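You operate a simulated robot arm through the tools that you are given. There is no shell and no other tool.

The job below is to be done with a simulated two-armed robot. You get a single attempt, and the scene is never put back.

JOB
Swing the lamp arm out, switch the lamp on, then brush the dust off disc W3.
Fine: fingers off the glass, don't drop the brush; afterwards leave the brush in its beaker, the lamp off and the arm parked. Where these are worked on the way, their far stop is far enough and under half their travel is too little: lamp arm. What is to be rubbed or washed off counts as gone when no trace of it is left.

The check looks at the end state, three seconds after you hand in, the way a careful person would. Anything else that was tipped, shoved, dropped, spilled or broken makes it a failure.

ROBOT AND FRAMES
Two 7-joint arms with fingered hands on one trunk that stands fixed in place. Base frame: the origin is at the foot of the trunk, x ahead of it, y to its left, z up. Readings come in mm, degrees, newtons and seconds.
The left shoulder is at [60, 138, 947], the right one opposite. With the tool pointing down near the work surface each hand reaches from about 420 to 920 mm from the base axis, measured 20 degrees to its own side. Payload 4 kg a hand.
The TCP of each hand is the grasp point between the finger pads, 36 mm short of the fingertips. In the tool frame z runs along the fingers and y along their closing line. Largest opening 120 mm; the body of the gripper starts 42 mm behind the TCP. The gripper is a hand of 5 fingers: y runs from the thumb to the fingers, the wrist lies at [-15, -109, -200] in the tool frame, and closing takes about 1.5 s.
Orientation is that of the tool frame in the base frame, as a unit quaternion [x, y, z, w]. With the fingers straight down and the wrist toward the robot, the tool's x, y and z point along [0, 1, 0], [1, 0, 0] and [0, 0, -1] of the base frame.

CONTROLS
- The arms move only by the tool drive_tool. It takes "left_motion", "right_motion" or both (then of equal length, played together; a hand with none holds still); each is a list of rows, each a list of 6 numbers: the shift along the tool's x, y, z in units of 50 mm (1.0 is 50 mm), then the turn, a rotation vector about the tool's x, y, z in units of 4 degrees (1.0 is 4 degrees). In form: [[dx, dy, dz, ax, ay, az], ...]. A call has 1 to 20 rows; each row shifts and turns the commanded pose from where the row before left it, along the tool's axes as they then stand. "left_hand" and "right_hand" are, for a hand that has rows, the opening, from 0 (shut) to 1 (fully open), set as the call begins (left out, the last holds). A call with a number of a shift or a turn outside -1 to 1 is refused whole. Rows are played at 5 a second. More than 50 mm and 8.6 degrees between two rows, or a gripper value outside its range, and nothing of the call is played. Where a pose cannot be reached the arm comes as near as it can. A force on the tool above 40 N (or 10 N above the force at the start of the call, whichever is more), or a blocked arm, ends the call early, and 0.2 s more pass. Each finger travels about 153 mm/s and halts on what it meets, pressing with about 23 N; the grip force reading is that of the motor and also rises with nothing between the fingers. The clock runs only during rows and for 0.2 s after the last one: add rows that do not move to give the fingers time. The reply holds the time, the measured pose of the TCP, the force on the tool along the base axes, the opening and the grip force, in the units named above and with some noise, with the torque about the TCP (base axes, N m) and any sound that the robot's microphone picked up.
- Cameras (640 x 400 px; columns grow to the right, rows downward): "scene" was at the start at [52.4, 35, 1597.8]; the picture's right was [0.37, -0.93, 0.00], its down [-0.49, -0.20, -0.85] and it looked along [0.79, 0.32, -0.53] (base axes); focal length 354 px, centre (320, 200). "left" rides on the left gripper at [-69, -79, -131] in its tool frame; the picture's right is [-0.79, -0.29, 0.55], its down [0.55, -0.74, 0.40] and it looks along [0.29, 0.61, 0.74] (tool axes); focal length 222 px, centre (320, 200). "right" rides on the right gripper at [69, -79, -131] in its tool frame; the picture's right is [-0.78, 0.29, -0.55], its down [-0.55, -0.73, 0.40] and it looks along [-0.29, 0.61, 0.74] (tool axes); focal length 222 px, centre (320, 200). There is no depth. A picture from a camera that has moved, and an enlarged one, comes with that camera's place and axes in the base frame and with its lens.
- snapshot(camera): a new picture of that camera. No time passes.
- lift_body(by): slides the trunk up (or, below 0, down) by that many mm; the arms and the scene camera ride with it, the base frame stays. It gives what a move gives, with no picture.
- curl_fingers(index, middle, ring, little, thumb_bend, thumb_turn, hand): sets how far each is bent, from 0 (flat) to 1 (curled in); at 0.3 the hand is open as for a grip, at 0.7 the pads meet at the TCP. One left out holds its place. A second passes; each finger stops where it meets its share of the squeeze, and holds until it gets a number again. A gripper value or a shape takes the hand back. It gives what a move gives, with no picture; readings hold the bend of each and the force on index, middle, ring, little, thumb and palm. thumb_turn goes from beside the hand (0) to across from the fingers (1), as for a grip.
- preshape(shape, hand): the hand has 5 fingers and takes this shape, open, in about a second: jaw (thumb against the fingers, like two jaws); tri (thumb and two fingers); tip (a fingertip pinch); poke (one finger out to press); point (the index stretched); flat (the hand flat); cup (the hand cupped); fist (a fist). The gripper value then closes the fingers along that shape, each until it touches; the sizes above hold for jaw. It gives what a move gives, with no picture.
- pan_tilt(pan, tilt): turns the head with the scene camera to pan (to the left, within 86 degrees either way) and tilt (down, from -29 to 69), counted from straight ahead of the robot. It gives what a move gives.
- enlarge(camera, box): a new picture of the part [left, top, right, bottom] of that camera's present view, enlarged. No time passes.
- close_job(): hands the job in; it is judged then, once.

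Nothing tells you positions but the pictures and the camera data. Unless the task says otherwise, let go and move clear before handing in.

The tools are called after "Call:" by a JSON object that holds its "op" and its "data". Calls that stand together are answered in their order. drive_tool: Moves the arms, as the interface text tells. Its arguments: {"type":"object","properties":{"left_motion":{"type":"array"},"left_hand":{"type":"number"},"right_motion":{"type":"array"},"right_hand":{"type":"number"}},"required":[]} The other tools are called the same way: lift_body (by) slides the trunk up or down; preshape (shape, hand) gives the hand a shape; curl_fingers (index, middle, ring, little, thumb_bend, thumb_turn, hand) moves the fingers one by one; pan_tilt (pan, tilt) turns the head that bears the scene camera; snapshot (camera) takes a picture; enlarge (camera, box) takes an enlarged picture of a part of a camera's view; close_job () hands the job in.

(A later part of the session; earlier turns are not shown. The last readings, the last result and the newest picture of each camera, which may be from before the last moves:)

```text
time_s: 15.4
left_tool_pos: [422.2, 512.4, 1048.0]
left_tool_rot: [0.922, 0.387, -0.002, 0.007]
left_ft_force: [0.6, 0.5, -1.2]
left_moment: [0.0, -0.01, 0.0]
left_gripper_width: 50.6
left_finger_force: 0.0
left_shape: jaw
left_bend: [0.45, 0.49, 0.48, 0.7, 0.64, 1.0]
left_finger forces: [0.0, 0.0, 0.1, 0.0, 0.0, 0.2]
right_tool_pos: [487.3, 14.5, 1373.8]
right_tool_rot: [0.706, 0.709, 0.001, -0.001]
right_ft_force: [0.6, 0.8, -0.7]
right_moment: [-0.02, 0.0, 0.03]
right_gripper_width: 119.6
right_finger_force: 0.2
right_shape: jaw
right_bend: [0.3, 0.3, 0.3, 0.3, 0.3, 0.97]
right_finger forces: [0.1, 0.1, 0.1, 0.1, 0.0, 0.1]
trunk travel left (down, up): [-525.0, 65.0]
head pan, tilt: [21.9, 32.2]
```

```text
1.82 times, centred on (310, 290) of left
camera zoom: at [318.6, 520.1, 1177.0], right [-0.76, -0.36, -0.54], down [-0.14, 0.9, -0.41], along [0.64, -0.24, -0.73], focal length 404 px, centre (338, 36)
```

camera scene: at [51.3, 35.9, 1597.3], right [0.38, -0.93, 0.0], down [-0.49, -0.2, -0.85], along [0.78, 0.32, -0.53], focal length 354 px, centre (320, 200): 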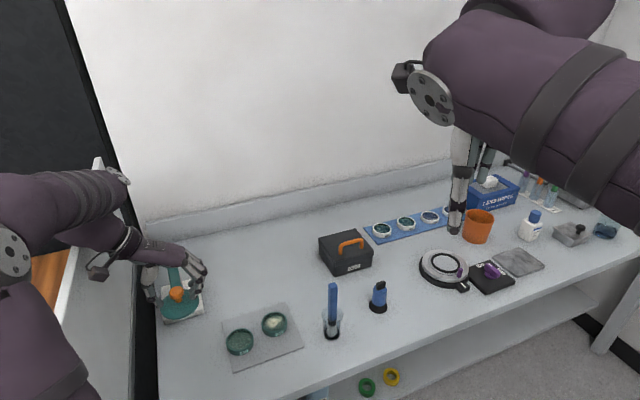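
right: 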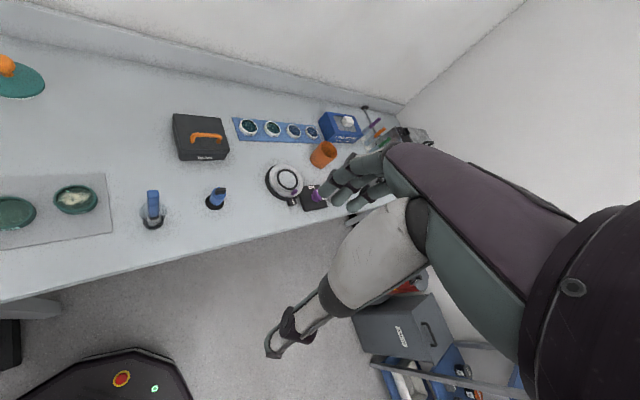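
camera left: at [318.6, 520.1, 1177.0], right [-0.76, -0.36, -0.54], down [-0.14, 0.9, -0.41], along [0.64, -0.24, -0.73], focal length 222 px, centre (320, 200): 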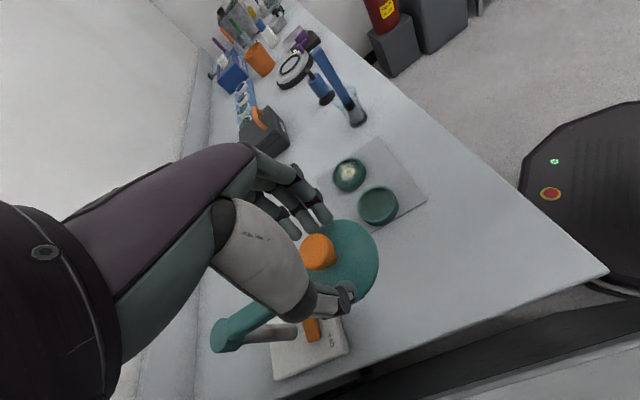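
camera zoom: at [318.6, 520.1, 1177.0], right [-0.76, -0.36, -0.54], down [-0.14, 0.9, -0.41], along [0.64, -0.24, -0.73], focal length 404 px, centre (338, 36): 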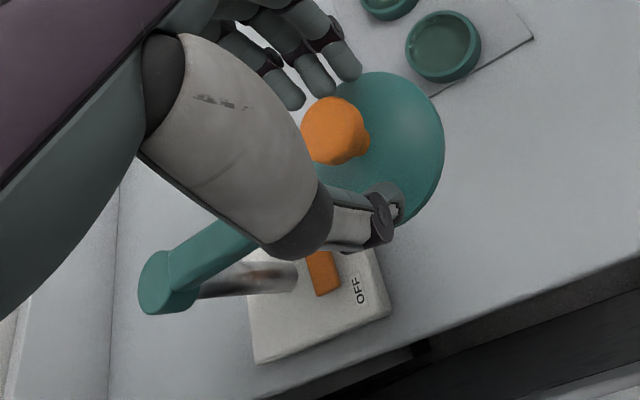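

The knob is now near (438, 527), so the arm is about 89° out, well past half. I'll lift off the knob, yaw the hand back and set a poke shape clear of everything.

Call:
{"op": "drive_tool", "data": {"left_motion": [[0, 0, -0.8, 0, 0, 0], [0, 0, -0.8, 0, 0, 0], [0, 0, -0.8, 0, 0, 0], [0, 0.4, 0, 0, 0, -1], [0, 0.4, 0, 0, 0, -1], [0, 0.4, 0, 0, 0, -1], [0, 0.4, 0, 0, 0, -1], [0, 0, 0, 0, 0, -1], [0, 0, 0, 0, 0, -1], [0, 0, 0, 0, 0, -1], [0, 0, 0, 0, 0, -1], [0, 0, 0, 0, 0, -1], [0, 0, 0, 0, 0, -1], [0, 0, 0, 0, 0, -1], [0, 0, 0, 0, 0, -1], [0, 0, 0, 0, 0, 0]]}}

Call:
{"op": "preshape", "data": {"shape": "poke", "hand": "left"}}

Call:
{"op": "snapshot", "data": {"camera": "scene"}}

Call:
{"op": "snapshot", "data": {"camera": "left"}}

```text
time_s: 18.8
left_tool_pos: [488.0, 463.1, 1170.7]
left_tool_rot: [0.686, 0.728, -0.004, 0.007]
left_ft_force: [0.0, -0.1, -1.0]
left_moment: [0.02, 0.0, 0.0]
left_gripper_width: 50.6
left_finger_force: 0.1
left_shape: jaw
left_bend: [0.45, 0.49, 0.48, 0.7, 0.64, 1.0]
left_finger forces: [0.1, 0.1, 0.0, 0.1, 0.1, 0.0]
right_tool_pos: [486.5, 14.2, 1372.7]
right_tool_rot: [0.706, 0.708, 0.0, 0.0]
right_ft_force: [-0.1, -0.1, 0.3]
right_moment: [0.0, 0.01, 0.02]
right_gripper_width: 119.8
right_finger_force: 0.0
right_shape: jaw
right_bend: [0.3, 0.3, 0.3, 0.3, 0.3, 0.97]
right_finger forces: [0.0, 0.0, 0.1, 0.1, 0.0, 0.1]
trunk travel left (down, up): [-525.0, 65.0]
head pan, tilt: [21.9, 32.2]
```

```text
time_s: 19.7
left_tool_pos: [488.0, 463.9, 1170.9]
left_tool_rot: [0.687, 0.726, -0.003, 0.007]
left_ft_force: [-0.3, -1.1, -0.5]
left_moment: [0.02, -0.01, -0.02]
left_gripper_width: 0.0
left_finger_force: 0.1
left_shape: poke
left_bend: [0.7, 0.7, 0.99, 0.99, 1.0, 1.0]
left_finger forces: [0.0, 0.0, 0.1, 0.0, 0.0, 0.0]
right_tool_pos: [488.2, 14.6, 1374.6]
right_tool_rot: [0.706, 0.708, 0.001, 0.0]
right_ft_force: [-0.4, -1.1, -0.1]
right_moment: [0.01, 0.04, -0.03]
right_gripper_width: 119.9
right_finger_force: 0.1
right_shape: jaw
right_bend: [0.3, 0.3, 0.3, 0.3, 0.3, 0.97]
right_finger forces: [0.0, 0.0, 0.0, 0.1, 0.0, 0.0]
trunk travel left (down, up): [-525.0, 65.0]
head pan, tilt: [21.9, 32.2]
```

```text
taken
camera scene: at [52.4, 35.0, 1597.8], right [0.37, -0.93, 0.0], down [-0.49, -0.2, -0.85], along [0.79, 0.32, -0.53], focal length 354 px, centre (320, 200)
```

scene: 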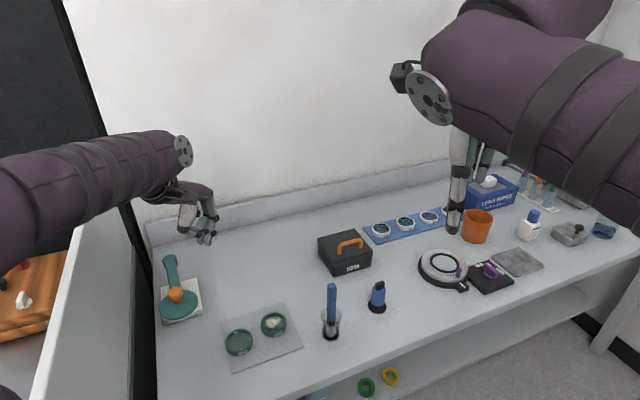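

```text
taken
camera left: at [412.3, 390.6, 1301.5], right [-0.24, -0.81, -0.54], down [-0.76, 0.5, -0.41], along [0.6, 0.31, -0.74], focal length 222 px, centre (320, 200)
```

left: 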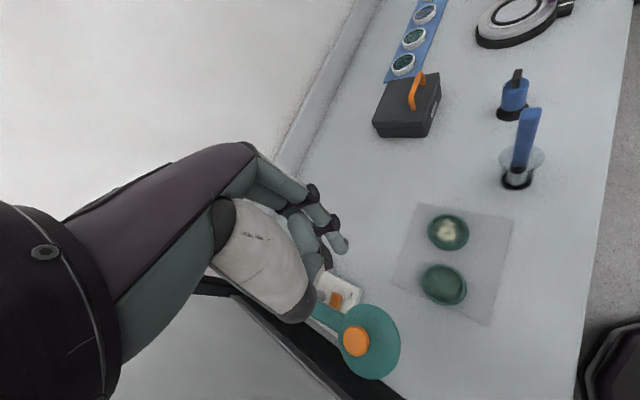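

In poke shape the index and middle both extend, so I'll curl the middle finger too and look at where the index tip sits.

Call:
{"op": "curl_fingers", "data": {"hand": "left", "middle": 1.0, "ring": 1.0, "little": 1.0, "index": 0.6}}

Call:
{"op": "enlarge", "data": {"camera": "left", "box": [200, 140, 440, 390]}}

Call:
{"op": "enlarge", "data": {"camera": "scene", "box": [140, 120, 260, 330]}}

```text
time_s: 20.7
left_tool_pos: [487.4, 461.7, 1170.6]
left_tool_rot: [0.687, 0.726, -0.004, 0.006]
left_ft_force: [0.2, 0.0, 0.4]
left_moment: [0.0, 0.01, -0.01]
left_gripper_width: 42.4
left_finger_force: 0.0
left_shape: fingers
left_bend: [0.6, 1.0, 1.0, 1.0, 1.0, 1.0]
left_finger forces: [0.0, 0.0, 0.0, 0.0, 0.0, 0.0]
right_tool_pos: [488.8, 14.3, 1373.0]
right_tool_rot: [0.707, 0.708, 0.0, 0.0]
right_ft_force: [-0.3, -0.1, -0.9]
right_moment: [0.0, 0.0, 0.03]
right_gripper_width: 119.6
right_finger_force: 0.0
right_shape: jaw
right_bend: [0.3, 0.3, 0.3, 0.3, 0.3, 0.97]
right_finger forces: [0.0, 0.0, 0.0, 0.0, 0.0, 0.0]
trunk travel left (down, up): [-525.0, 65.0]
head pan, tilt: [21.9, 32.2]
```

```text
1.60 times, centred on (320, 265) of left
camera zoom: at [412.3, 390.6, 1301.5], right [-0.24, -0.81, -0.54], down [-0.76, 0.5, -0.41], along [0.6, 0.31, -0.74], focal length 355 px, centre (320, 96)
```

zoom: 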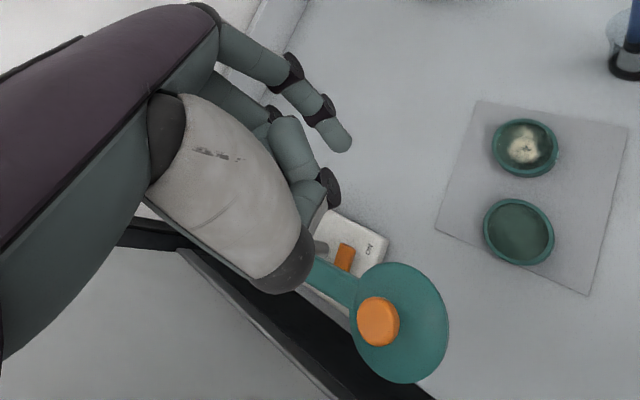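

```text
1.90 times, centred on (200, 225) of scene
camera zoom: at [52.4, 35.0, 1597.8], right [0.37, -0.93, 0.0], down [-0.49, -0.2, -0.85], along [0.79, 0.32, -0.53], focal length 675 px, centre (549, 152)
```

zoom: 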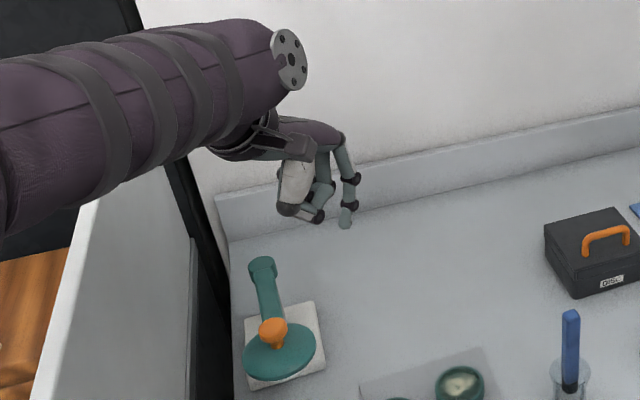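

The index tip sits at about (−5, 21, 37) in the tool frame. The lamp arm is above the switch, so I'll try tilting the hand so the finger can reach under it from the right, in free space first.

Call:
{"op": "drive_tool", "data": {"left_motion": [[0, 0, 0, 0, 1, 0], [0, 0, 0, 0, 1, 0], [0, 0, 0, 0, 1, 0], [0, 0, 0, 0, 1, 0], [0, 0, 0, 0, 1, 0], [0, 0, 0, 0, 1, 0], [0, 0, 0, 0, 1, 0], [0, 0, 0, 0, 1, 0], [0, 0, 0, 0, 1, 0], [0, 0, 0, 0, 1, 0], [0, 0, 0, 0, 1, 0], [0, 0, 0, 0, 1, 0], [0, 0, 0, 0, 0, 0]]}}

Call:
{"op": "snapshot", "data": {"camera": "scene"}}

Call:
{"op": "snapshot", "data": {"camera": "left"}}

```text
time_s: 23.5
left_tool_pos: [486.9, 462.6, 1170.8]
left_tool_rot: [0.628, 0.667, 0.276, -0.29]
left_ft_force: [-0.1, -0.9, 0.5]
left_moment: [0.02, 0.01, -0.01]
left_gripper_width: 42.4
left_finger_force: 0.1
left_shape: fingers
left_bend: [0.6, 1.0, 1.0, 1.0, 1.0, 1.0]
left_finger forces: [0.1, 0.0, 0.1, 0.0, 0.1, 0.0]
right_tool_pos: [487.8, 14.0, 1373.8]
right_tool_rot: [0.706, 0.708, 0.0, 0.0]
right_ft_force: [0.1, -0.4, 0.5]
right_moment: [0.0, -0.02, 0.01]
right_gripper_width: 119.7
right_finger_force: 0.1
right_shape: jaw
right_bend: [0.3, 0.3, 0.3, 0.3, 0.3, 0.97]
right_finger forces: [0.1, 0.0, 0.1, 0.0, 0.0, 0.0]
trunk travel left (down, up): [-525.0, 65.0]
head pan, tilt: [21.9, 32.2]
```

```text
taken
camera scene: at [52.4, 35.0, 1597.8], right [0.37, -0.93, 0.0], down [-0.49, -0.2, -0.85], along [0.79, 0.32, -0.53], focal length 354 px, centre (320, 200)
```

scene: 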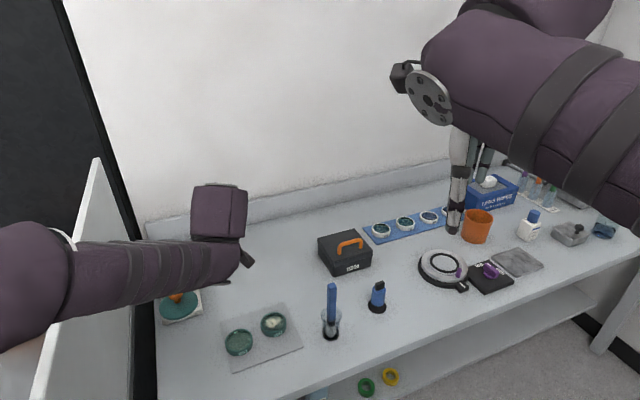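

```text
taken
camera left: at [417.3, 315.0, 1207.2], right [-0.28, -0.15, -0.95], down [-0.77, 0.62, 0.13], along [0.57, 0.77, -0.29], focal length 222 px, centre (320, 200)
```

left: 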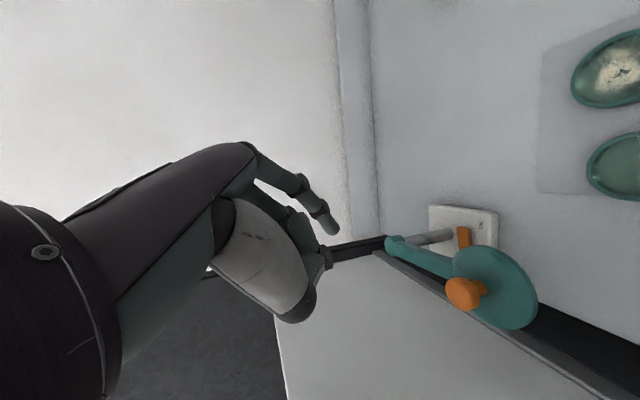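

The tilt is reachable. I'll yaw the tilted hand 42° about vertical so the finger comes in from the right side of the bench, clear of the lamp head.

Call:
{"op": "drive_tool", "data": {"left_motion": [[0, 0, 0, 0.733, 0.004, -0.679], [0, 0, 0, 0.733, 0.004, -0.679], [0, 0, 0, 0.733, 0.004, -0.679], [0, 0, 0, 0.733, 0.004, -0.679], [0, 0, 0, 0.733, 0.004, -0.679], [0, 0, 0, 0.733, 0.004, -0.679], [0, 0, 0, 0.733, 0.004, -0.679], [0, 0, 0, 0.733, 0.004, -0.679], [0, 0, 0, 0.733, 0.004, -0.679], [0, 0, 0, 0.733, 0.004, -0.679], [0, 0, 0, 0.366, 0, -0.34], [0, 0, 0, 0, 0, 0]]}}

Call:
{"op": "snapshot", "data": {"camera": "scene"}}

Call:
{"op": "snapshot", "data": {"camera": "left"}}

```text
time_s: 26.1
left_tool_pos: [487.7, 464.0, 1171.7]
left_tool_rot: [0.347, 0.849, 0.155, -0.368]
left_ft_force: [-0.2, -0.5, 0.0]
left_moment: [-0.02, 0.0, -0.01]
left_gripper_width: 42.7
left_finger_force: 0.1
left_shape: fingers
left_bend: [0.6, 1.0, 1.0, 1.0, 1.0, 1.0]
left_finger forces: [0.1, 0.0, 0.0, 0.0, 0.0, 0.0]
right_tool_pos: [488.2, 12.7, 1373.2]
right_tool_rot: [0.706, 0.708, 0.0, 0.001]
right_ft_force: [-0.1, -0.4, 0.5]
right_moment: [-0.03, -0.01, 0.01]
right_gripper_width: 119.5
right_finger_force: 0.1
right_shape: jaw
right_bend: [0.3, 0.3, 0.3, 0.3, 0.3, 0.97]
right_finger forces: [0.0, 0.0, 0.0, 0.0, 0.0, 0.0]
trunk travel left (down, up): [-525.0, 65.0]
head pan, tilt: [21.9, 32.2]
```

```text
taken
camera scene: at [52.4, 34.9, 1597.8], right [0.37, -0.93, 0.0], down [-0.49, -0.2, -0.85], along [0.79, 0.32, -0.53], focal length 354 px, centre (320, 200)
```

scene: 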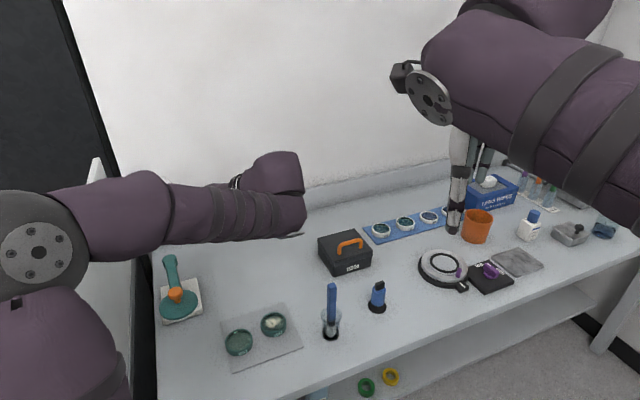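

```text
taken
camera left: at [534.3, 305.3, 1207.6], right [-0.11, -0.3, -0.95], down [-0.99, -0.05, 0.13], along [-0.09, 0.95, -0.29], focal length 222 px, centre (320, 200)
```

left: 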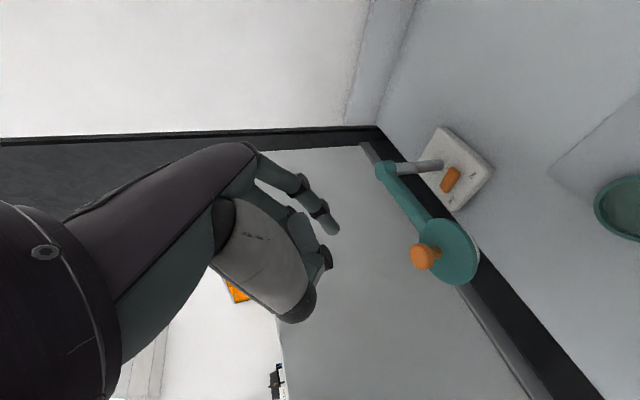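

Call:
{"op": "enlarge", "data": {"camera": "left", "box": [370, 110, 510, 290]}}

Call:
{"op": "enlarge", "data": {"camera": "scene", "box": [140, 245, 220, 325]}}

```text
2.22 times, centred on (440, 200) of left
camera zoom: at [534.3, 305.3, 1207.6], right [-0.11, -0.3, -0.95], down [-0.99, -0.05, 0.13], along [-0.09, 0.95, -0.29], focal length 494 px, centre (53, 200)
```

zoom: 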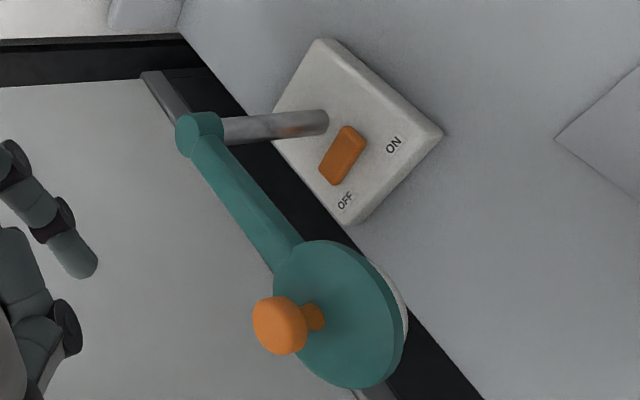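

```text
5.00 times, centred on (180, 285) of scene
camera zoom: at [52.4, 34.9, 1597.8], right [0.37, -0.93, 0.0], down [-0.49, -0.2, -0.85], along [0.79, 0.32, -0.53], focal length 1772 px, centre (1020, -225)
```

zoom: 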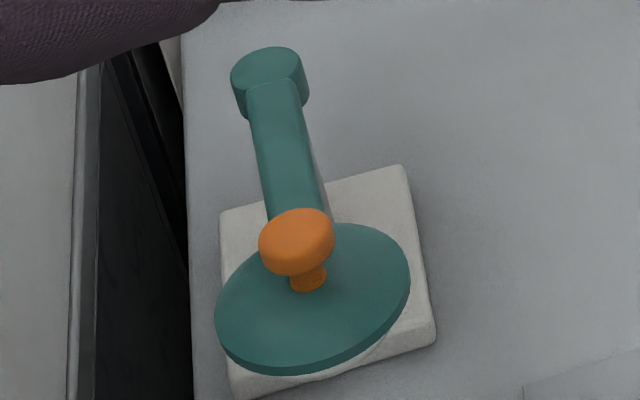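

The ON end of the rocker comes out near (521, 599, 884). I'll move to a staging point back along the finger direction.

Call:
{"op": "drive_tool", "data": {"left_motion": [[-0.624, 0.385, 0.361, 0, 0, 0], [-0.624, 0.385, 0.361, 0, 0, 0], [-0.624, 0.385, 0.361, 0, 0, 0], [-0.624, 0.385, 0.361, 0, 0, 0], [-0.624, 0.385, 0.361, 0, 0, 0], [0, 0, 0, 0, 0, 0]]}}

Call:
{"op": "snapshot", "data": {"camera": "scene"}}

Call:
{"op": "snapshot", "data": {"camera": "left"}}

```text
time_s: 27.5
left_tool_pos: [583.4, 503.0, 994.3]
left_tool_rot: [0.347, 0.849, 0.155, -0.368]
left_ft_force: [0.0, -0.5, 0.1]
left_moment: [-0.01, -0.04, 0.0]
left_gripper_width: 42.6
left_finger_force: 0.0
left_shape: fingers
left_bend: [0.6, 1.0, 1.0, 1.0, 1.0, 1.0]
left_finger forces: [0.0, 0.0, 0.0, 0.1, 0.0, 0.0]
right_tool_pos: [487.1, 13.3, 1372.6]
right_tool_rot: [0.706, 0.708, 0.0, 0.0]
right_ft_force: [0.1, -0.5, -0.2]
right_moment: [-0.01, -0.03, -0.01]
right_gripper_width: 119.7
right_finger_force: 0.0
right_shape: jaw
right_bend: [0.3, 0.3, 0.3, 0.3, 0.3, 0.97]
right_finger forces: [0.0, 0.0, 0.0, 0.0, 0.1, 0.0]
trunk travel left (down, up): [-525.0, 65.0]
head pan, tilt: [21.9, 32.2]
```

```text
taken
camera scene: at [51.8, 34.8, 1597.8], right [0.37, -0.93, 0.0], down [-0.49, -0.2, -0.85], along [0.79, 0.32, -0.53], focal length 354 px, centre (320, 200)
```

scene: 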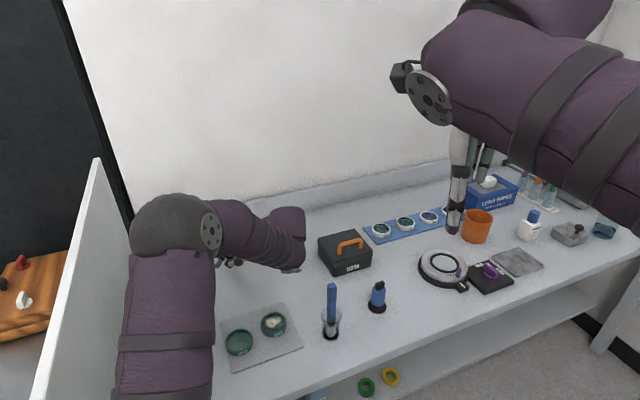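

```text
taken
camera left: at [630.3, 345.7, 1032.3], right [-0.11, -0.3, -0.95], down [-0.99, -0.05, 0.13], along [-0.09, 0.95, -0.29], focal length 222 px, centre (320, 200)
```

left: 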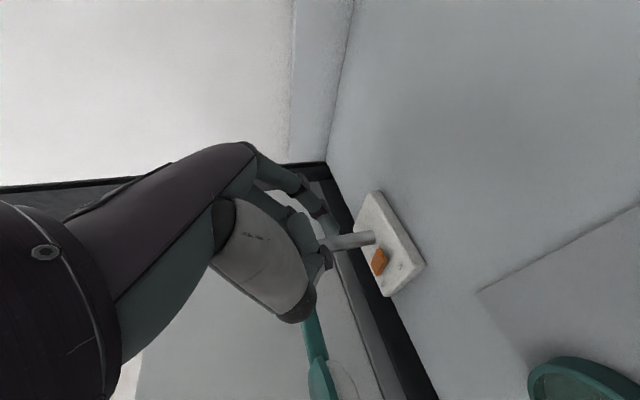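

The elbow is high and clear. The index is still curled too far inward at the tip, so I'll straighten it a little and recheck.

Call:
{"op": "curl_fingers", "data": {"hand": "left", "index": 0.42}}

Call:
{"op": "enlarge", "data": {"camera": "left", "box": [200, 120, 440, 300]}}

Call:
{"op": "enlarge", "data": {"camera": "scene", "box": [140, 190, 320, 320]}}

```text
time_s: 28.5
left_tool_pos: [582.7, 503.4, 995.5]
left_tool_rot: [0.348, 0.848, 0.155, -0.369]
left_ft_force: [-0.9, -0.2, 1.1]
left_moment: [-0.05, 0.01, -0.01]
left_gripper_width: 56.0
left_finger_force: 0.0
left_shape: fingers
left_bend: [0.42, 1.0, 1.0, 1.0, 1.0, 1.0]
left_finger forces: [0.0, 0.1, 0.0, 0.0, 0.1, 0.0]
right_tool_pos: [487.9, 14.8, 1373.1]
right_tool_rot: [0.706, 0.708, 0.0, 0.0]
right_ft_force: [-0.4, 0.1, 0.1]
right_moment: [-0.01, -0.01, 0.01]
right_gripper_width: 119.6
right_finger_force: 0.1
right_shape: jaw
right_bend: [0.3, 0.3, 0.3, 0.3, 0.3, 0.97]
right_finger forces: [0.0, 0.0, 0.0, 0.0, 0.1, 0.0]
trunk travel left (down, up): [-525.0, 65.0]
head pan, tilt: [21.9, 32.2]
```

```text
2.22 times, centred on (320, 210) of left
camera zoom: at [630.6, 345.8, 1032.1], right [-0.11, -0.3, -0.95], down [-0.99, -0.05, 0.13], along [-0.09, 0.95, -0.29], focal length 494 px, centre (320, 178)
```

zoom: 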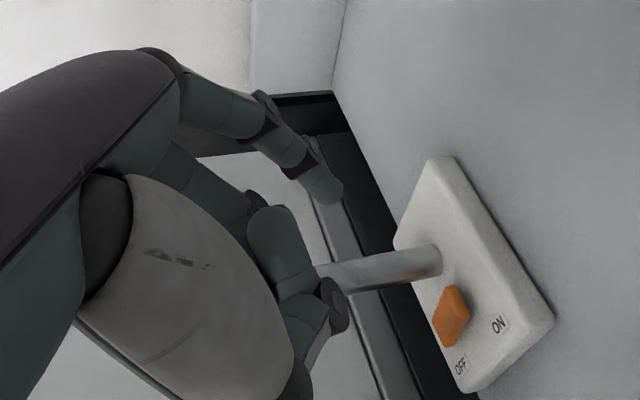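

```text
3.08 times, centred on (230, 255) of scene
camera zoom: at [52.6, 35.0, 1597.8], right [0.37, -0.93, 0.0], down [-0.49, -0.2, -0.85], along [0.79, 0.32, -0.53], focal length 1090 px, centre (597, 31)
```

zoom: 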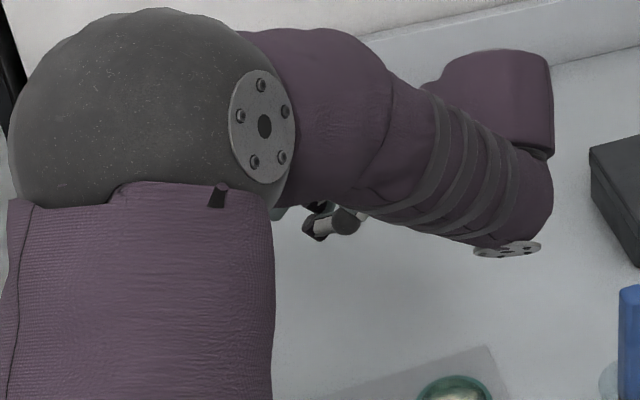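

The index tip now points usefully. I'll advance along the finger direction in small steps, stopping short of the switch to check.

Call:
{"op": "drive_tool", "data": {"left_motion": [[0.02, -0.13, 0.6, 0, 0, 0], [0.02, -0.13, 0.6, 0, 0, 0], [0.02, -0.13, 0.5, 0, 0, 0], [0, 0, 0, 0, 0, 0]]}}

Call:
{"op": "snapshot", "data": {"camera": "left"}}

Call:
{"op": "enlarge", "data": {"camera": "left", "box": [240, 160, 440, 380]}}

Call:
{"op": "snapshot", "data": {"camera": "scene"}}

```text
time_s: 29.5
left_tool_pos: [524.0, 534.9, 940.9]
left_tool_rot: [0.349, 0.848, 0.155, -0.369]
left_ft_force: [0.8, 0.1, -0.6]
left_moment: [-0.01, 0.03, -0.02]
left_gripper_width: 55.9
left_finger_force: 0.1
left_shape: fingers
left_bend: [0.42, 1.0, 1.0, 1.0, 1.0, 1.0]
left_finger forces: [0.1, 0.0, 0.1, 0.0, 0.0, 0.0]
right_tool_pos: [488.0, 13.7, 1373.2]
right_tool_rot: [0.706, 0.708, 0.0, 0.0]
right_ft_force: [0.4, 0.5, 0.2]
right_moment: [0.0, 0.01, 0.03]
right_gripper_width: 119.6
right_finger_force: 0.1
right_shape: jaw
right_bend: [0.3, 0.3, 0.3, 0.3, 0.3, 0.97]
right_finger forces: [0.0, 0.0, 0.0, 0.0, 0.0, 0.1]
trunk travel left (down, up): [-525.0, 65.0]
head pan, tilt: [21.9, 32.2]
```

```text
taken
camera left: at [571.7, 378.2, 976.4], right [-0.11, -0.3, -0.95], down [-0.99, -0.05, 0.13], along [-0.09, 0.95, -0.29], focal length 222 px, centre (320, 200)
```

left: 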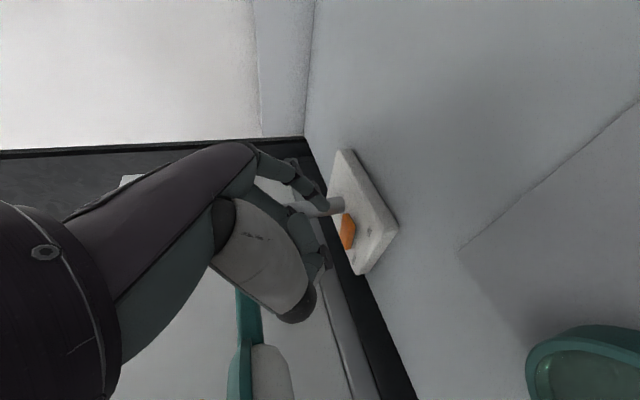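

```text
1.82 times, centred on (340, 270) of left
camera zoom: at [571.7, 378.2, 976.4], right [-0.11, -0.3, -0.95], down [-0.99, -0.05, 0.13], along [-0.09, 0.95, -0.29], focal length 404 px, centre (284, 73)
```

zoom: 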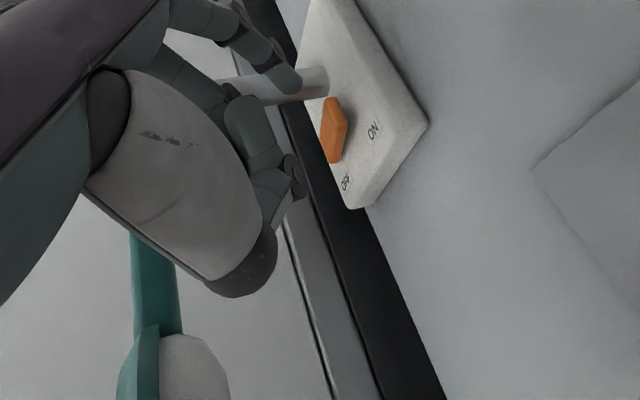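

```text
taken
camera scene: at [52.6, 34.8, 1597.8], right [0.37, -0.93, 0.0], down [-0.49, -0.2, -0.85], along [0.79, 0.32, -0.53], focal length 354 px, centre (320, 200)
```

scene: 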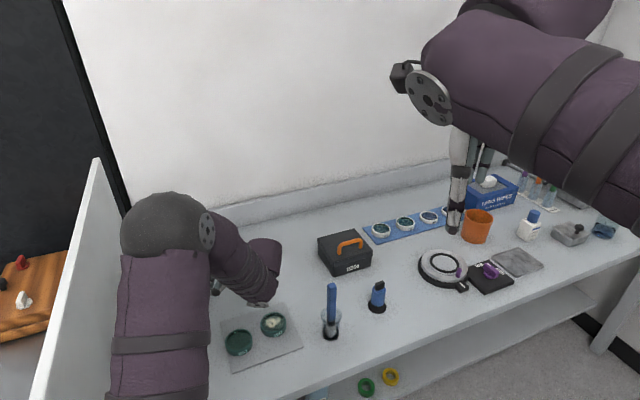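

The tip is just above and to the right of the raised ON end. I'll line up over it and then press straight down gently.

Call:
{"op": "drive_tool", "data": {"left_motion": [[0.057, -0.021, 0.208, 0, 0, 0], [0.057, -0.021, 0.208, 0, 0, 0], [0, 0, 0, 0, 0, 0]]}}

Call:
{"op": "enlarge", "data": {"camera": "left", "box": [280, 130, 420, 290]}}

```text
time_s: 30.3
left_tool_pos: [510.0, 547.7, 929.1]
left_tool_rot: [0.348, 0.847, 0.156, -0.369]
left_ft_force: [0.5, 0.7, 0.1]
left_moment: [-0.03, 0.0, 0.01]
left_gripper_width: 56.1
left_finger_force: 0.0
left_shape: fingers
left_bend: [0.42, 1.0, 1.0, 1.0, 1.0, 1.0]
left_finger forces: [0.0, 0.0, 0.0, 0.0, 0.0, 0.1]
right_tool_pos: [487.9, 14.4, 1373.6]
right_tool_rot: [0.707, 0.707, 0.0, 0.0]
right_ft_force: [0.2, 0.0, 0.3]
right_moment: [-0.02, -0.02, -0.01]
right_gripper_width: 119.8
right_finger_force: 0.1
right_shape: jaw
right_bend: [0.3, 0.3, 0.3, 0.3, 0.3, 0.97]
right_finger forces: [0.0, 0.0, 0.1, 0.0, 0.0, 0.0]
trunk travel left (down, up): [-525.0, 65.0]
head pan, tilt: [21.9, 32.2]
```

```text
2.50 times, centred on (350, 210) of left
camera zoom: at [556.7, 390.2, 966.4], right [-0.11, -0.3, -0.95], down [-0.99, -0.05, 0.13], along [-0.09, 0.95, -0.29], focal length 555 px, centre (245, 175)
```

zoom: 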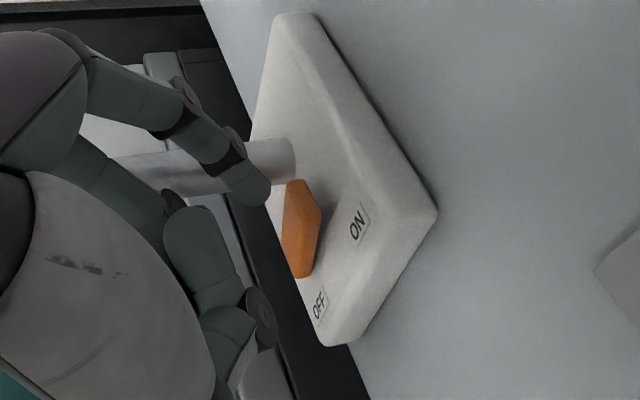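

Call:
{"op": "drive_tool", "data": {"left_motion": [[-0.0586, -0.0006, 0.0546, 0, 0, 0], [-0.0586, -0.0006, 0.0546, 0, 0, 0], [-0.0586, -0.0006, 0.0546, 0, 0, 0], [0, 0, 0, 0, 0, 0]]}}

Call:
{"op": "enlarge", "data": {"camera": "left", "box": [280, 130, 420, 290]}}

```text
time_s: 31.3
left_tool_pos: [509.1, 548.9, 918.5]
left_tool_rot: [0.348, 0.847, 0.156, -0.37]
left_ft_force: [0.0, 0.9, 0.0]
left_moment: [0.02, 0.0, 0.01]
left_gripper_width: 56.3
left_finger_force: 0.2
left_shape: fingers
left_bend: [0.42, 1.0, 1.0, 1.0, 1.0, 1.0]
left_finger forces: [0.1, 0.0, 0.1, 0.1, 0.1, 0.0]
right_tool_pos: [487.8, 14.9, 1373.9]
right_tool_rot: [0.707, 0.707, 0.0, 0.0]
right_ft_force: [0.0, -0.3, 0.5]
right_moment: [0.01, 0.05, 0.0]
right_gripper_width: 119.7
right_finger_force: 0.1
right_shape: jaw
right_bend: [0.3, 0.3, 0.3, 0.3, 0.3, 0.97]
right_finger forces: [0.0, 0.0, 0.0, 0.0, 0.0, 0.1]
trunk travel left (down, up): [-525.0, 65.0]
head pan, tilt: [21.9, 32.2]
heard: click
```

```text
2.50 times, centred on (350, 210) of left
camera zoom: at [556.5, 390.3, 954.8], right [-0.11, -0.3, -0.95], down [-0.99, -0.05, 0.13], along [-0.09, 0.95, -0.29], focal length 555 px, centre (245, 175)
```

zoom: 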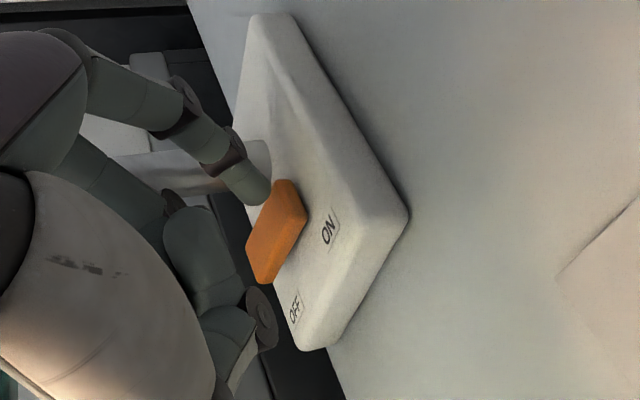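

The click was heard and the lamp is lit. I'll back the finger out along the way it came.

Call:
{"op": "drive_tool", "data": {"left_motion": [[0.176, 0.002, -0.164, 0, 0, 0], [-0.114, 0.042, -0.416, 0, 0, 0], [-0.02, 0.13, -0.6, 0, 0, 0], [-0.02, 0.13, -0.6, 0, 0, 0], [-0.02, 0.13, -0.6, 0, 0, 0], [0.6, 0, -0.6, 0, 0, 0], [0.6, 0, -0.6, 0, 0, 0], [0.6, 0, -0.6, 0, 0, 0], [0.6, 0, -0.6, 0, 0, 0], [0, 0, 0, 0, 0, 0]]}}

Call:
{"op": "snapshot", "data": {"camera": "scene"}}

Call:
{"op": "snapshot", "data": {"camera": "left"}}

```text
time_s: 33.5
left_tool_pos: [589.8, 497.0, 1168.4]
left_tool_rot: [0.348, 0.848, 0.154, -0.369]
left_ft_force: [-0.8, -0.1, -0.1]
left_moment: [-0.03, 0.0, 0.02]
left_gripper_width: 56.2
left_finger_force: 0.0
left_shape: fingers
left_bend: [0.42, 1.0, 1.0, 1.0, 1.0, 1.0]
left_finger forces: [0.0, 0.1, 0.1, 0.0, 0.0, 0.0]
right_tool_pos: [488.2, 15.4, 1374.0]
right_tool_rot: [0.706, 0.708, 0.0, 0.001]
right_ft_force: [0.0, -0.3, -1.2]
right_moment: [0.02, -0.01, 0.01]
right_gripper_width: 119.8
right_finger_force: 0.0
right_shape: jaw
right_bend: [0.3, 0.3, 0.3, 0.3, 0.3, 0.97]
right_finger forces: [0.0, 0.0, 0.1, 0.0, 0.0, 0.1]
trunk travel left (down, up): [-525.0, 65.0]
head pan, tilt: [21.9, 32.2]
```

```text
taken
camera scene: at [52.7, 35.1, 1597.7], right [0.37, -0.93, 0.0], down [-0.49, -0.2, -0.85], along [0.79, 0.32, -0.53], focal length 354 px, centre (320, 200)
```

scene: 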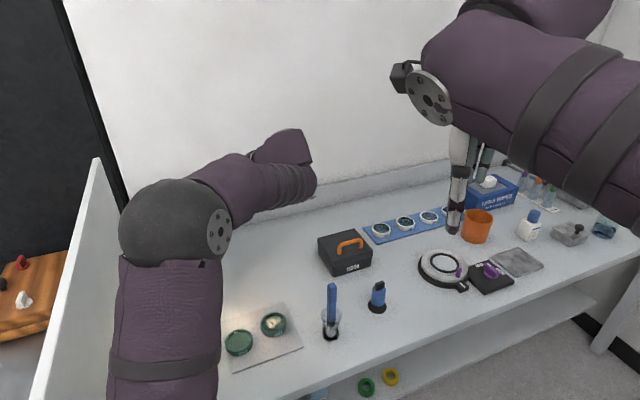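

```text
taken
camera left: at [636.7, 339.0, 1205.1], right [-0.11, -0.3, -0.95], down [-0.99, -0.05, 0.13], along [-0.09, 0.95, -0.29], focal length 222 px, centre (320, 200)
```

left: 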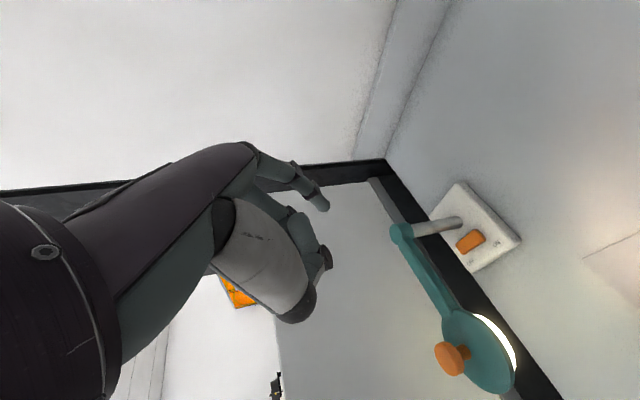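

The lamp is lit. I'll bring the hand back to vertical, open it to the jaw shape and look closely at the brush handle.

Call:
{"op": "drive_tool", "data": {"left_motion": [[0, 0, 0, 0, -1, 0], [0, 0, 0, 0, -1, 0], [0, 0, 0, 0, -1, 0], [0, 0, 0, 0, -1, 0], [0, 0, 0, 0, -1, 0], [0, 0, 0, 0, -1, 0], [0, 0, 0, 0, -1, 0], [0, 0, 0, 0, -1, 0], [0, 0, 0, 0, -1, 0], [0, 0, 0, 0, -1, 0], [0, 0, 0, 0, -1, 0], [0, 0, 0, 0, -1, 0], [0, 0, 0, 0, 0, 0]]}}

Call:
{"op": "preshape", "data": {"shape": "jaw", "hand": "left"}}

Call:
{"op": "enlarge", "data": {"camera": "scene", "box": [316, 275, 348, 347]}}

Call:
{"op": "snapshot", "data": {"camera": "scene"}}

```text
time_s: 36.3
left_tool_pos: [590.5, 495.9, 1169.2]
left_tool_rot: [0.381, 0.924, 0.001, 0.009]
left_ft_force: [0.6, -0.1, 0.3]
left_moment: [0.01, 0.01, -0.02]
left_gripper_width: 56.3
left_finger_force: 0.0
left_shape: fingers
left_bend: [0.42, 1.0, 1.0, 1.0, 1.0, 1.0]
left_finger forces: [0.1, 0.0, 0.0, 0.1, 0.0, 0.1]
right_tool_pos: [488.9, 13.9, 1373.9]
right_tool_rot: [0.706, 0.708, 0.001, 0.0]
right_ft_force: [-0.5, 0.3, 0.9]
right_moment: [-0.03, -0.02, 0.01]
right_gripper_width: 119.7
right_finger_force: 0.0
right_shape: jaw
right_bend: [0.3, 0.3, 0.3, 0.3, 0.3, 0.97]
right_finger forces: [0.0, 0.1, 0.0, 0.0, 0.0, 0.0]
trunk travel left (down, up): [-525.0, 65.0]
head pan, tilt: [21.9, 32.2]
```

```text
time_s: 37.2
left_tool_pos: [591.0, 496.5, 1168.2]
left_tool_rot: [0.381, 0.925, 0.0, 0.007]
left_ft_force: [0.1, 0.3, -0.3]
left_moment: [0.02, 0.0, -0.02]
left_gripper_width: 119.8
left_finger_force: 0.1
left_shape: jaw
left_bend: [0.3, 0.3, 0.3, 0.3, 0.3, 0.97]
left_finger forces: [0.0, 0.0, 0.1, 0.1, 0.0, 0.0]
right_tool_pos: [488.6, 15.3, 1374.3]
right_tool_rot: [0.707, 0.708, 0.0, 0.0]
right_ft_force: [-0.6, -0.4, 0.1]
right_moment: [0.0, -0.03, 0.03]
right_gripper_width: 119.9
right_finger_force: 0.0
right_shape: jaw
right_bend: [0.3, 0.3, 0.3, 0.3, 0.3, 0.97]
right_finger forces: [0.0, 0.0, 0.1, 0.0, 0.0, 0.0]
trunk travel left (down, up): [-525.0, 65.0]
head pan, tilt: [21.9, 32.2]
```

```text
5.56 times, centred on (332, 311) of scene
camera zoom: at [52.5, 35.0, 1597.8], right [0.37, -0.93, 0.0], down [-0.49, -0.2, -0.85], along [0.79, 0.32, -0.53], focal length 1969 px, centre (253, -417)
```

zoom: 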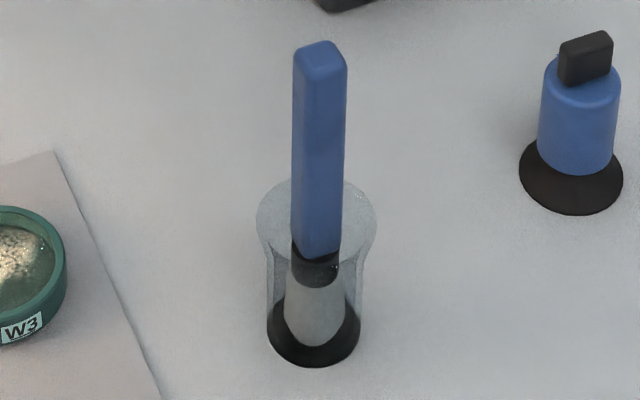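

```text
taken
camera scene: at [52.5, 35.0, 1597.8], right [0.37, -0.93, 0.0], down [-0.49, -0.2, -0.85], along [0.79, 0.32, -0.53], focal length 354 px, centre (320, 200)
```

scene: 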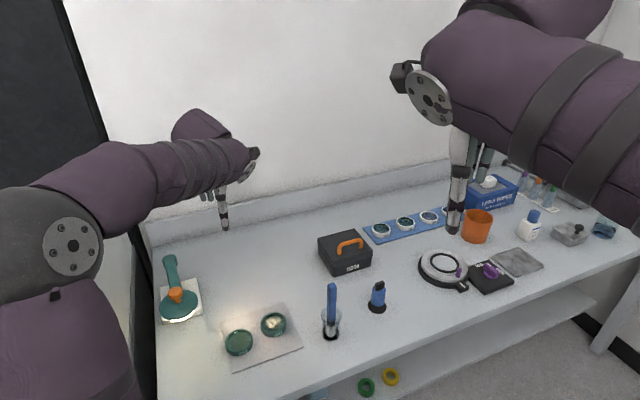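

The brush stands upright near (583, 219), with handle faces turned about 11° from the base axes. I'll yaw the hand to match and go above it for a close look.

Call:
{"op": "drive_tool", "data": {"left_motion": [[0, 0, 0, 0.08, 0.18, 0], [0, 0, 0, 0, 0, 1], [0, 0, 0, 0, 0, 1], [0, 0, 0, 0, 0, 1], [0, 0, 0, 0, 0, 1], [0, 0, 0, 0, 0, 1], [0, 0, 0, 0, 0, 1], [0, 0, 0, 0, 0, 1], [0, 0, 0, 0, 0, 1], [0, 0, 0, 0, 0, 0.5], [-0.9, -0.206, 0.16, 0, 0, 0], [-0.9, -0.206, 0.16, 0, 0, 0], [-0.9, -0.206, 0.16, 0, 0, 0], [-0.9, -0.206, 0.16, 0, 0, 0], [-0.9, -0.206, 0.16, 0, 0, 0], [-0.9, -0.206, 0.16, 0, 0, 0], [0, 0, 0, 0, 0, 0]]}}

Call:
{"op": "snapshot", "data": {"camera": "left"}}

Call:
{"op": "snapshot", "data": {"camera": "scene"}}

```text
time_s: 40.8
left_tool_pos: [581.2, 217.9, 1122.0]
left_tool_rot: [0.635, 0.773, -0.001, 0.002]
left_ft_force: [-0.6, 0.6, -0.3]
left_moment: [-0.02, -0.01, -0.02]
left_gripper_width: 119.7
left_finger_force: 0.1
left_shape: jaw
left_bend: [0.3, 0.3, 0.3, 0.3, 0.3, 0.97]
left_finger forces: [0.1, 0.1, 0.0, 0.0, 0.0, 0.1]
right_tool_pos: [488.1, 15.7, 1374.2]
right_tool_rot: [0.706, 0.709, 0.0, 0.0]
right_ft_force: [0.7, -0.2, -0.4]
right_moment: [-0.01, 0.02, 0.0]
right_gripper_width: 119.7
right_finger_force: 0.1
right_shape: jaw
right_bend: [0.3, 0.3, 0.3, 0.3, 0.3, 0.97]
right_finger forces: [0.0, 0.0, 0.0, 0.1, 0.1, 0.0]
trunk travel left (down, up): [-525.0, 65.0]
head pan, tilt: [21.9, 32.2]
```

```text
taken
camera left: at [517.8, 134.8, 1252.5], right [-0.13, -0.83, -0.55], down [-0.83, 0.4, -0.4], along [0.55, 0.4, -0.74], focal length 222 px, centre (320, 200)
```

left: 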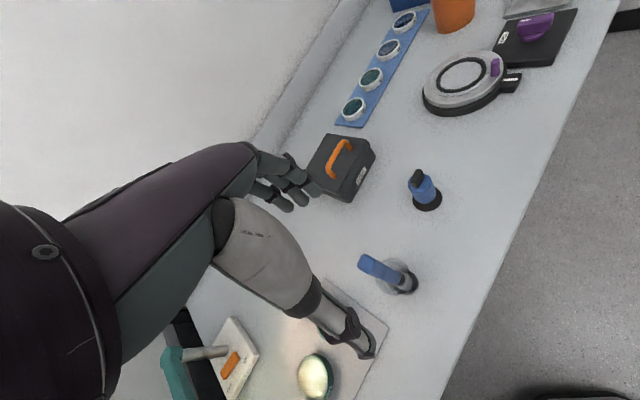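

```text
taken
camera scene: at [52.3, 35.5, 1597.8], right [0.37, -0.93, 0.0], down [-0.49, -0.2, -0.85], along [0.79, 0.32, -0.53], focal length 354 px, centre (320, 200)
```

scene: 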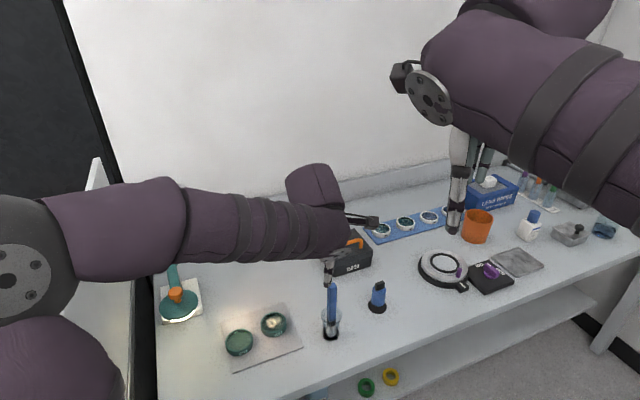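

Call:
{"op": "enlarge", "data": {"camera": "left", "box": [330, 230, 430, 310]}}

```text
5.00 times, centred on (380, 270) of left
camera zoom: at [517.8, 134.8, 1252.5], right [-0.13, -0.83, -0.55], down [-0.83, 0.4, -0.4], along [0.55, 0.4, -0.74], focal length 1111 px, centre (20, -150)
```

zoom: 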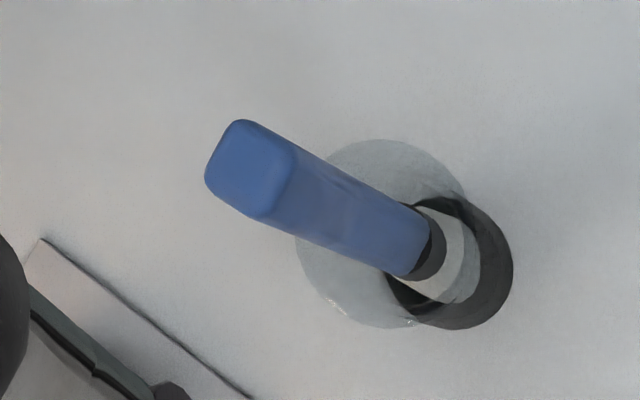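

From directly above, the handle is a ~15 mm square aligned with the bench at 45°, centred near (583, 218). I'll turn the hand to match and descend around it, keeping the fingers above the beaker rim.

Call:
{"op": "drive_tool", "data": {"left_motion": [[0, 0, 0, 0, 0, -1], [0, 0, 0, 0, 0, -1], [0, 0, 0, 0, 0, -1], [0, 0, 0, 0, 0, -1], [0, 0, 0, 0, 0, -1], [0, 0, 0, 0, 0, -1], [0, 0, 0, 0, 0, -1], [0, 0, 0, 0, 0, -1], [0, 0, 0, 0, 0, -0.55], [-0.024, 0.036, 0, 0, 0, 0], [0, 0, 0.6, 0, 0, 0], [0, 0, 0.6, 0, 0, 0], [0, 0, 0, 0, 0, 0]]}}

Call:
{"op": "snapshot", "data": {"camera": "left"}}

Call:
{"op": "enlarge", "data": {"camera": "scene", "box": [280, 220, 400, 350]}}

```text
time_s: 43.6
left_tool_pos: [582.9, 219.2, 1060.3]
left_tool_rot: [0.38, 0.925, 0.0, 0.0]
left_ft_force: [-0.2, 0.1, -0.4]
left_moment: [0.01, 0.04, -0.01]
left_gripper_width: 120.0
left_finger_force: 0.2
left_shape: jaw
left_bend: [0.3, 0.3, 0.3, 0.3, 0.3, 0.97]
left_finger forces: [0.0, 0.0, 0.0, 0.0, 0.1, 0.0]
right_tool_pos: [487.3, 15.6, 1373.1]
right_tool_rot: [0.707, 0.708, 0.0, -0.001]
right_ft_force: [0.2, -0.7, -0.3]
right_moment: [0.0, -0.01, -0.01]
right_gripper_width: 119.8
right_finger_force: 0.0
right_shape: jaw
right_bend: [0.3, 0.3, 0.3, 0.3, 0.3, 0.97]
right_finger forces: [0.0, 0.1, 0.1, 0.1, 0.0, 0.0]
trunk travel left (down, up): [-525.0, 65.0]
head pan, tilt: [21.9, 32.2]
```

```text
taken
camera left: at [578.1, 113.4, 1190.2], right [0.36, -0.76, -0.55], down [-0.91, -0.14, -0.4], along [0.23, 0.64, -0.74], focal length 222 px, centre (320, 200)
```

left: 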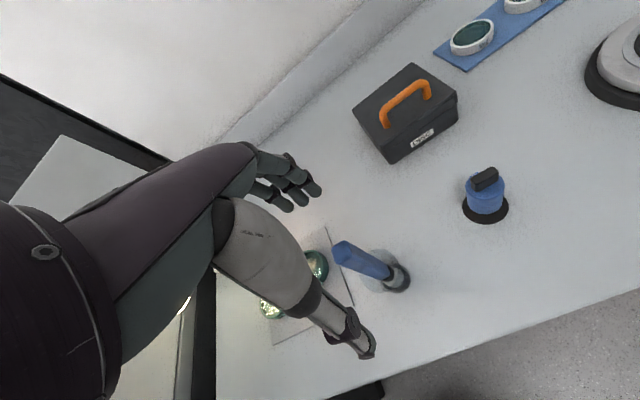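

```text
3.08 times, centred on (340, 285) of scene
camera zoom: at [52.3, 34.9, 1597.8], right [0.37, -0.93, 0.0], down [-0.49, -0.2, -0.85], along [0.79, 0.32, -0.53], focal length 1090 px, centre (258, -62)
```

zoom: 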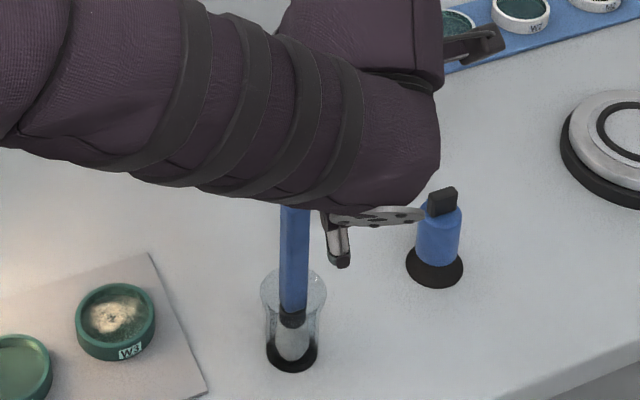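

Call:
{"op": "enlarge", "data": {"camera": "left", "box": [310, 220, 430, 310]}}

```text
4.44 times, centred on (370, 265) of left
camera zoom: at [578.1, 113.4, 1190.2], right [0.36, -0.76, -0.55], down [-0.91, -0.14, -0.4], along [0.23, 0.64, -0.74], focal length 987 px, centre (98, -89)
```

zoom: 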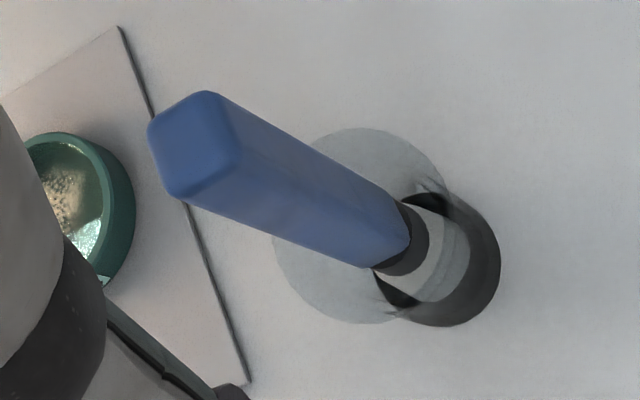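

The handle is centred in the hand and aligned. I'll descend to grip height and close on the handle.

Call:
{"op": "drive_tool", "data": {"left_motion": [[-0.05, -0.02, 0.4, 0, 0, 0], [0, 0, 0.5, 0, 0, 0], [0, 0, 0.486, 0, 0, 0], [0, 0, 0, 0, 0, 0]]}}

Call:
{"op": "enlarge", "data": {"camera": "left", "box": [240, 160, 440, 320]}}

Call:
{"op": "enlarge", "data": {"camera": "scene", "box": [280, 240, 400, 350]}}

```text
time_s: 44.6
left_tool_pos: [586.3, 216.3, 992.5]
left_tool_rot: [0.379, 0.925, -0.001, 0.001]
left_ft_force: [-0.1, 0.4, -0.4]
left_moment: [-0.01, 0.03, 0.01]
left_gripper_width: 119.7
left_finger_force: 0.0
left_shape: jaw
left_bend: [0.3, 0.3, 0.3, 0.3, 0.3, 0.97]
left_finger forces: [0.0, 0.0, 0.0, 0.1, 0.0, 0.0]
right_tool_pos: [488.1, 13.4, 1373.3]
right_tool_rot: [0.706, 0.708, 0.0, 0.0]
right_ft_force: [-0.5, 0.0, 0.1]
right_moment: [0.05, 0.03, 0.0]
right_gripper_width: 119.3
right_finger_force: 0.0
right_shape: jaw
right_bend: [0.3, 0.3, 0.3, 0.3, 0.3, 0.97]
right_finger forces: [0.0, 0.0, 0.0, 0.0, 0.0, 0.0]
trunk travel left (down, up): [-525.0, 65.0]
head pan, tilt: [21.9, 32.2]
```

```text
2.50 times, centred on (340, 240) of left
camera zoom: at [580.5, 111.1, 1122.0], right [0.36, -0.76, -0.55], down [-0.91, -0.14, -0.4], along [0.23, 0.64, -0.74], focal length 555 px, centre (270, 100)
```

zoom: 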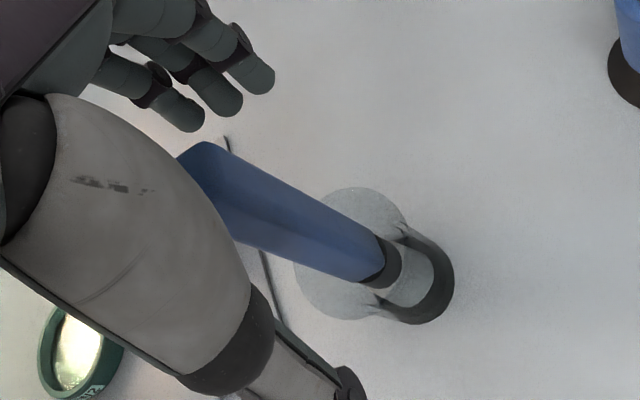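

```text
3.64 times, centred on (340, 295) of scene
camera zoom: at [52.2, 34.9, 1597.8], right [0.37, -0.93, 0.0], down [-0.49, -0.2, -0.85], along [0.79, 0.32, -0.53], focal length 1289 px, centre (247, -146)
```

zoom: 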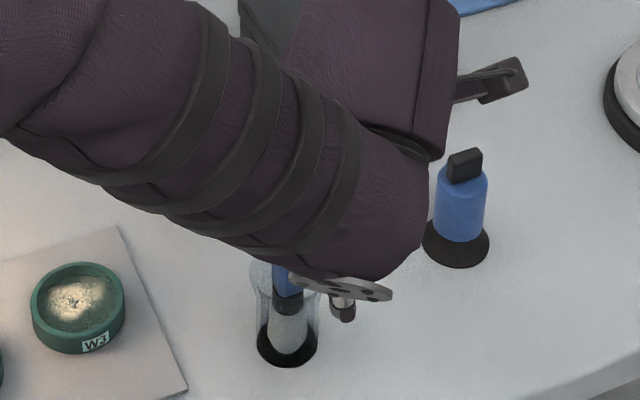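

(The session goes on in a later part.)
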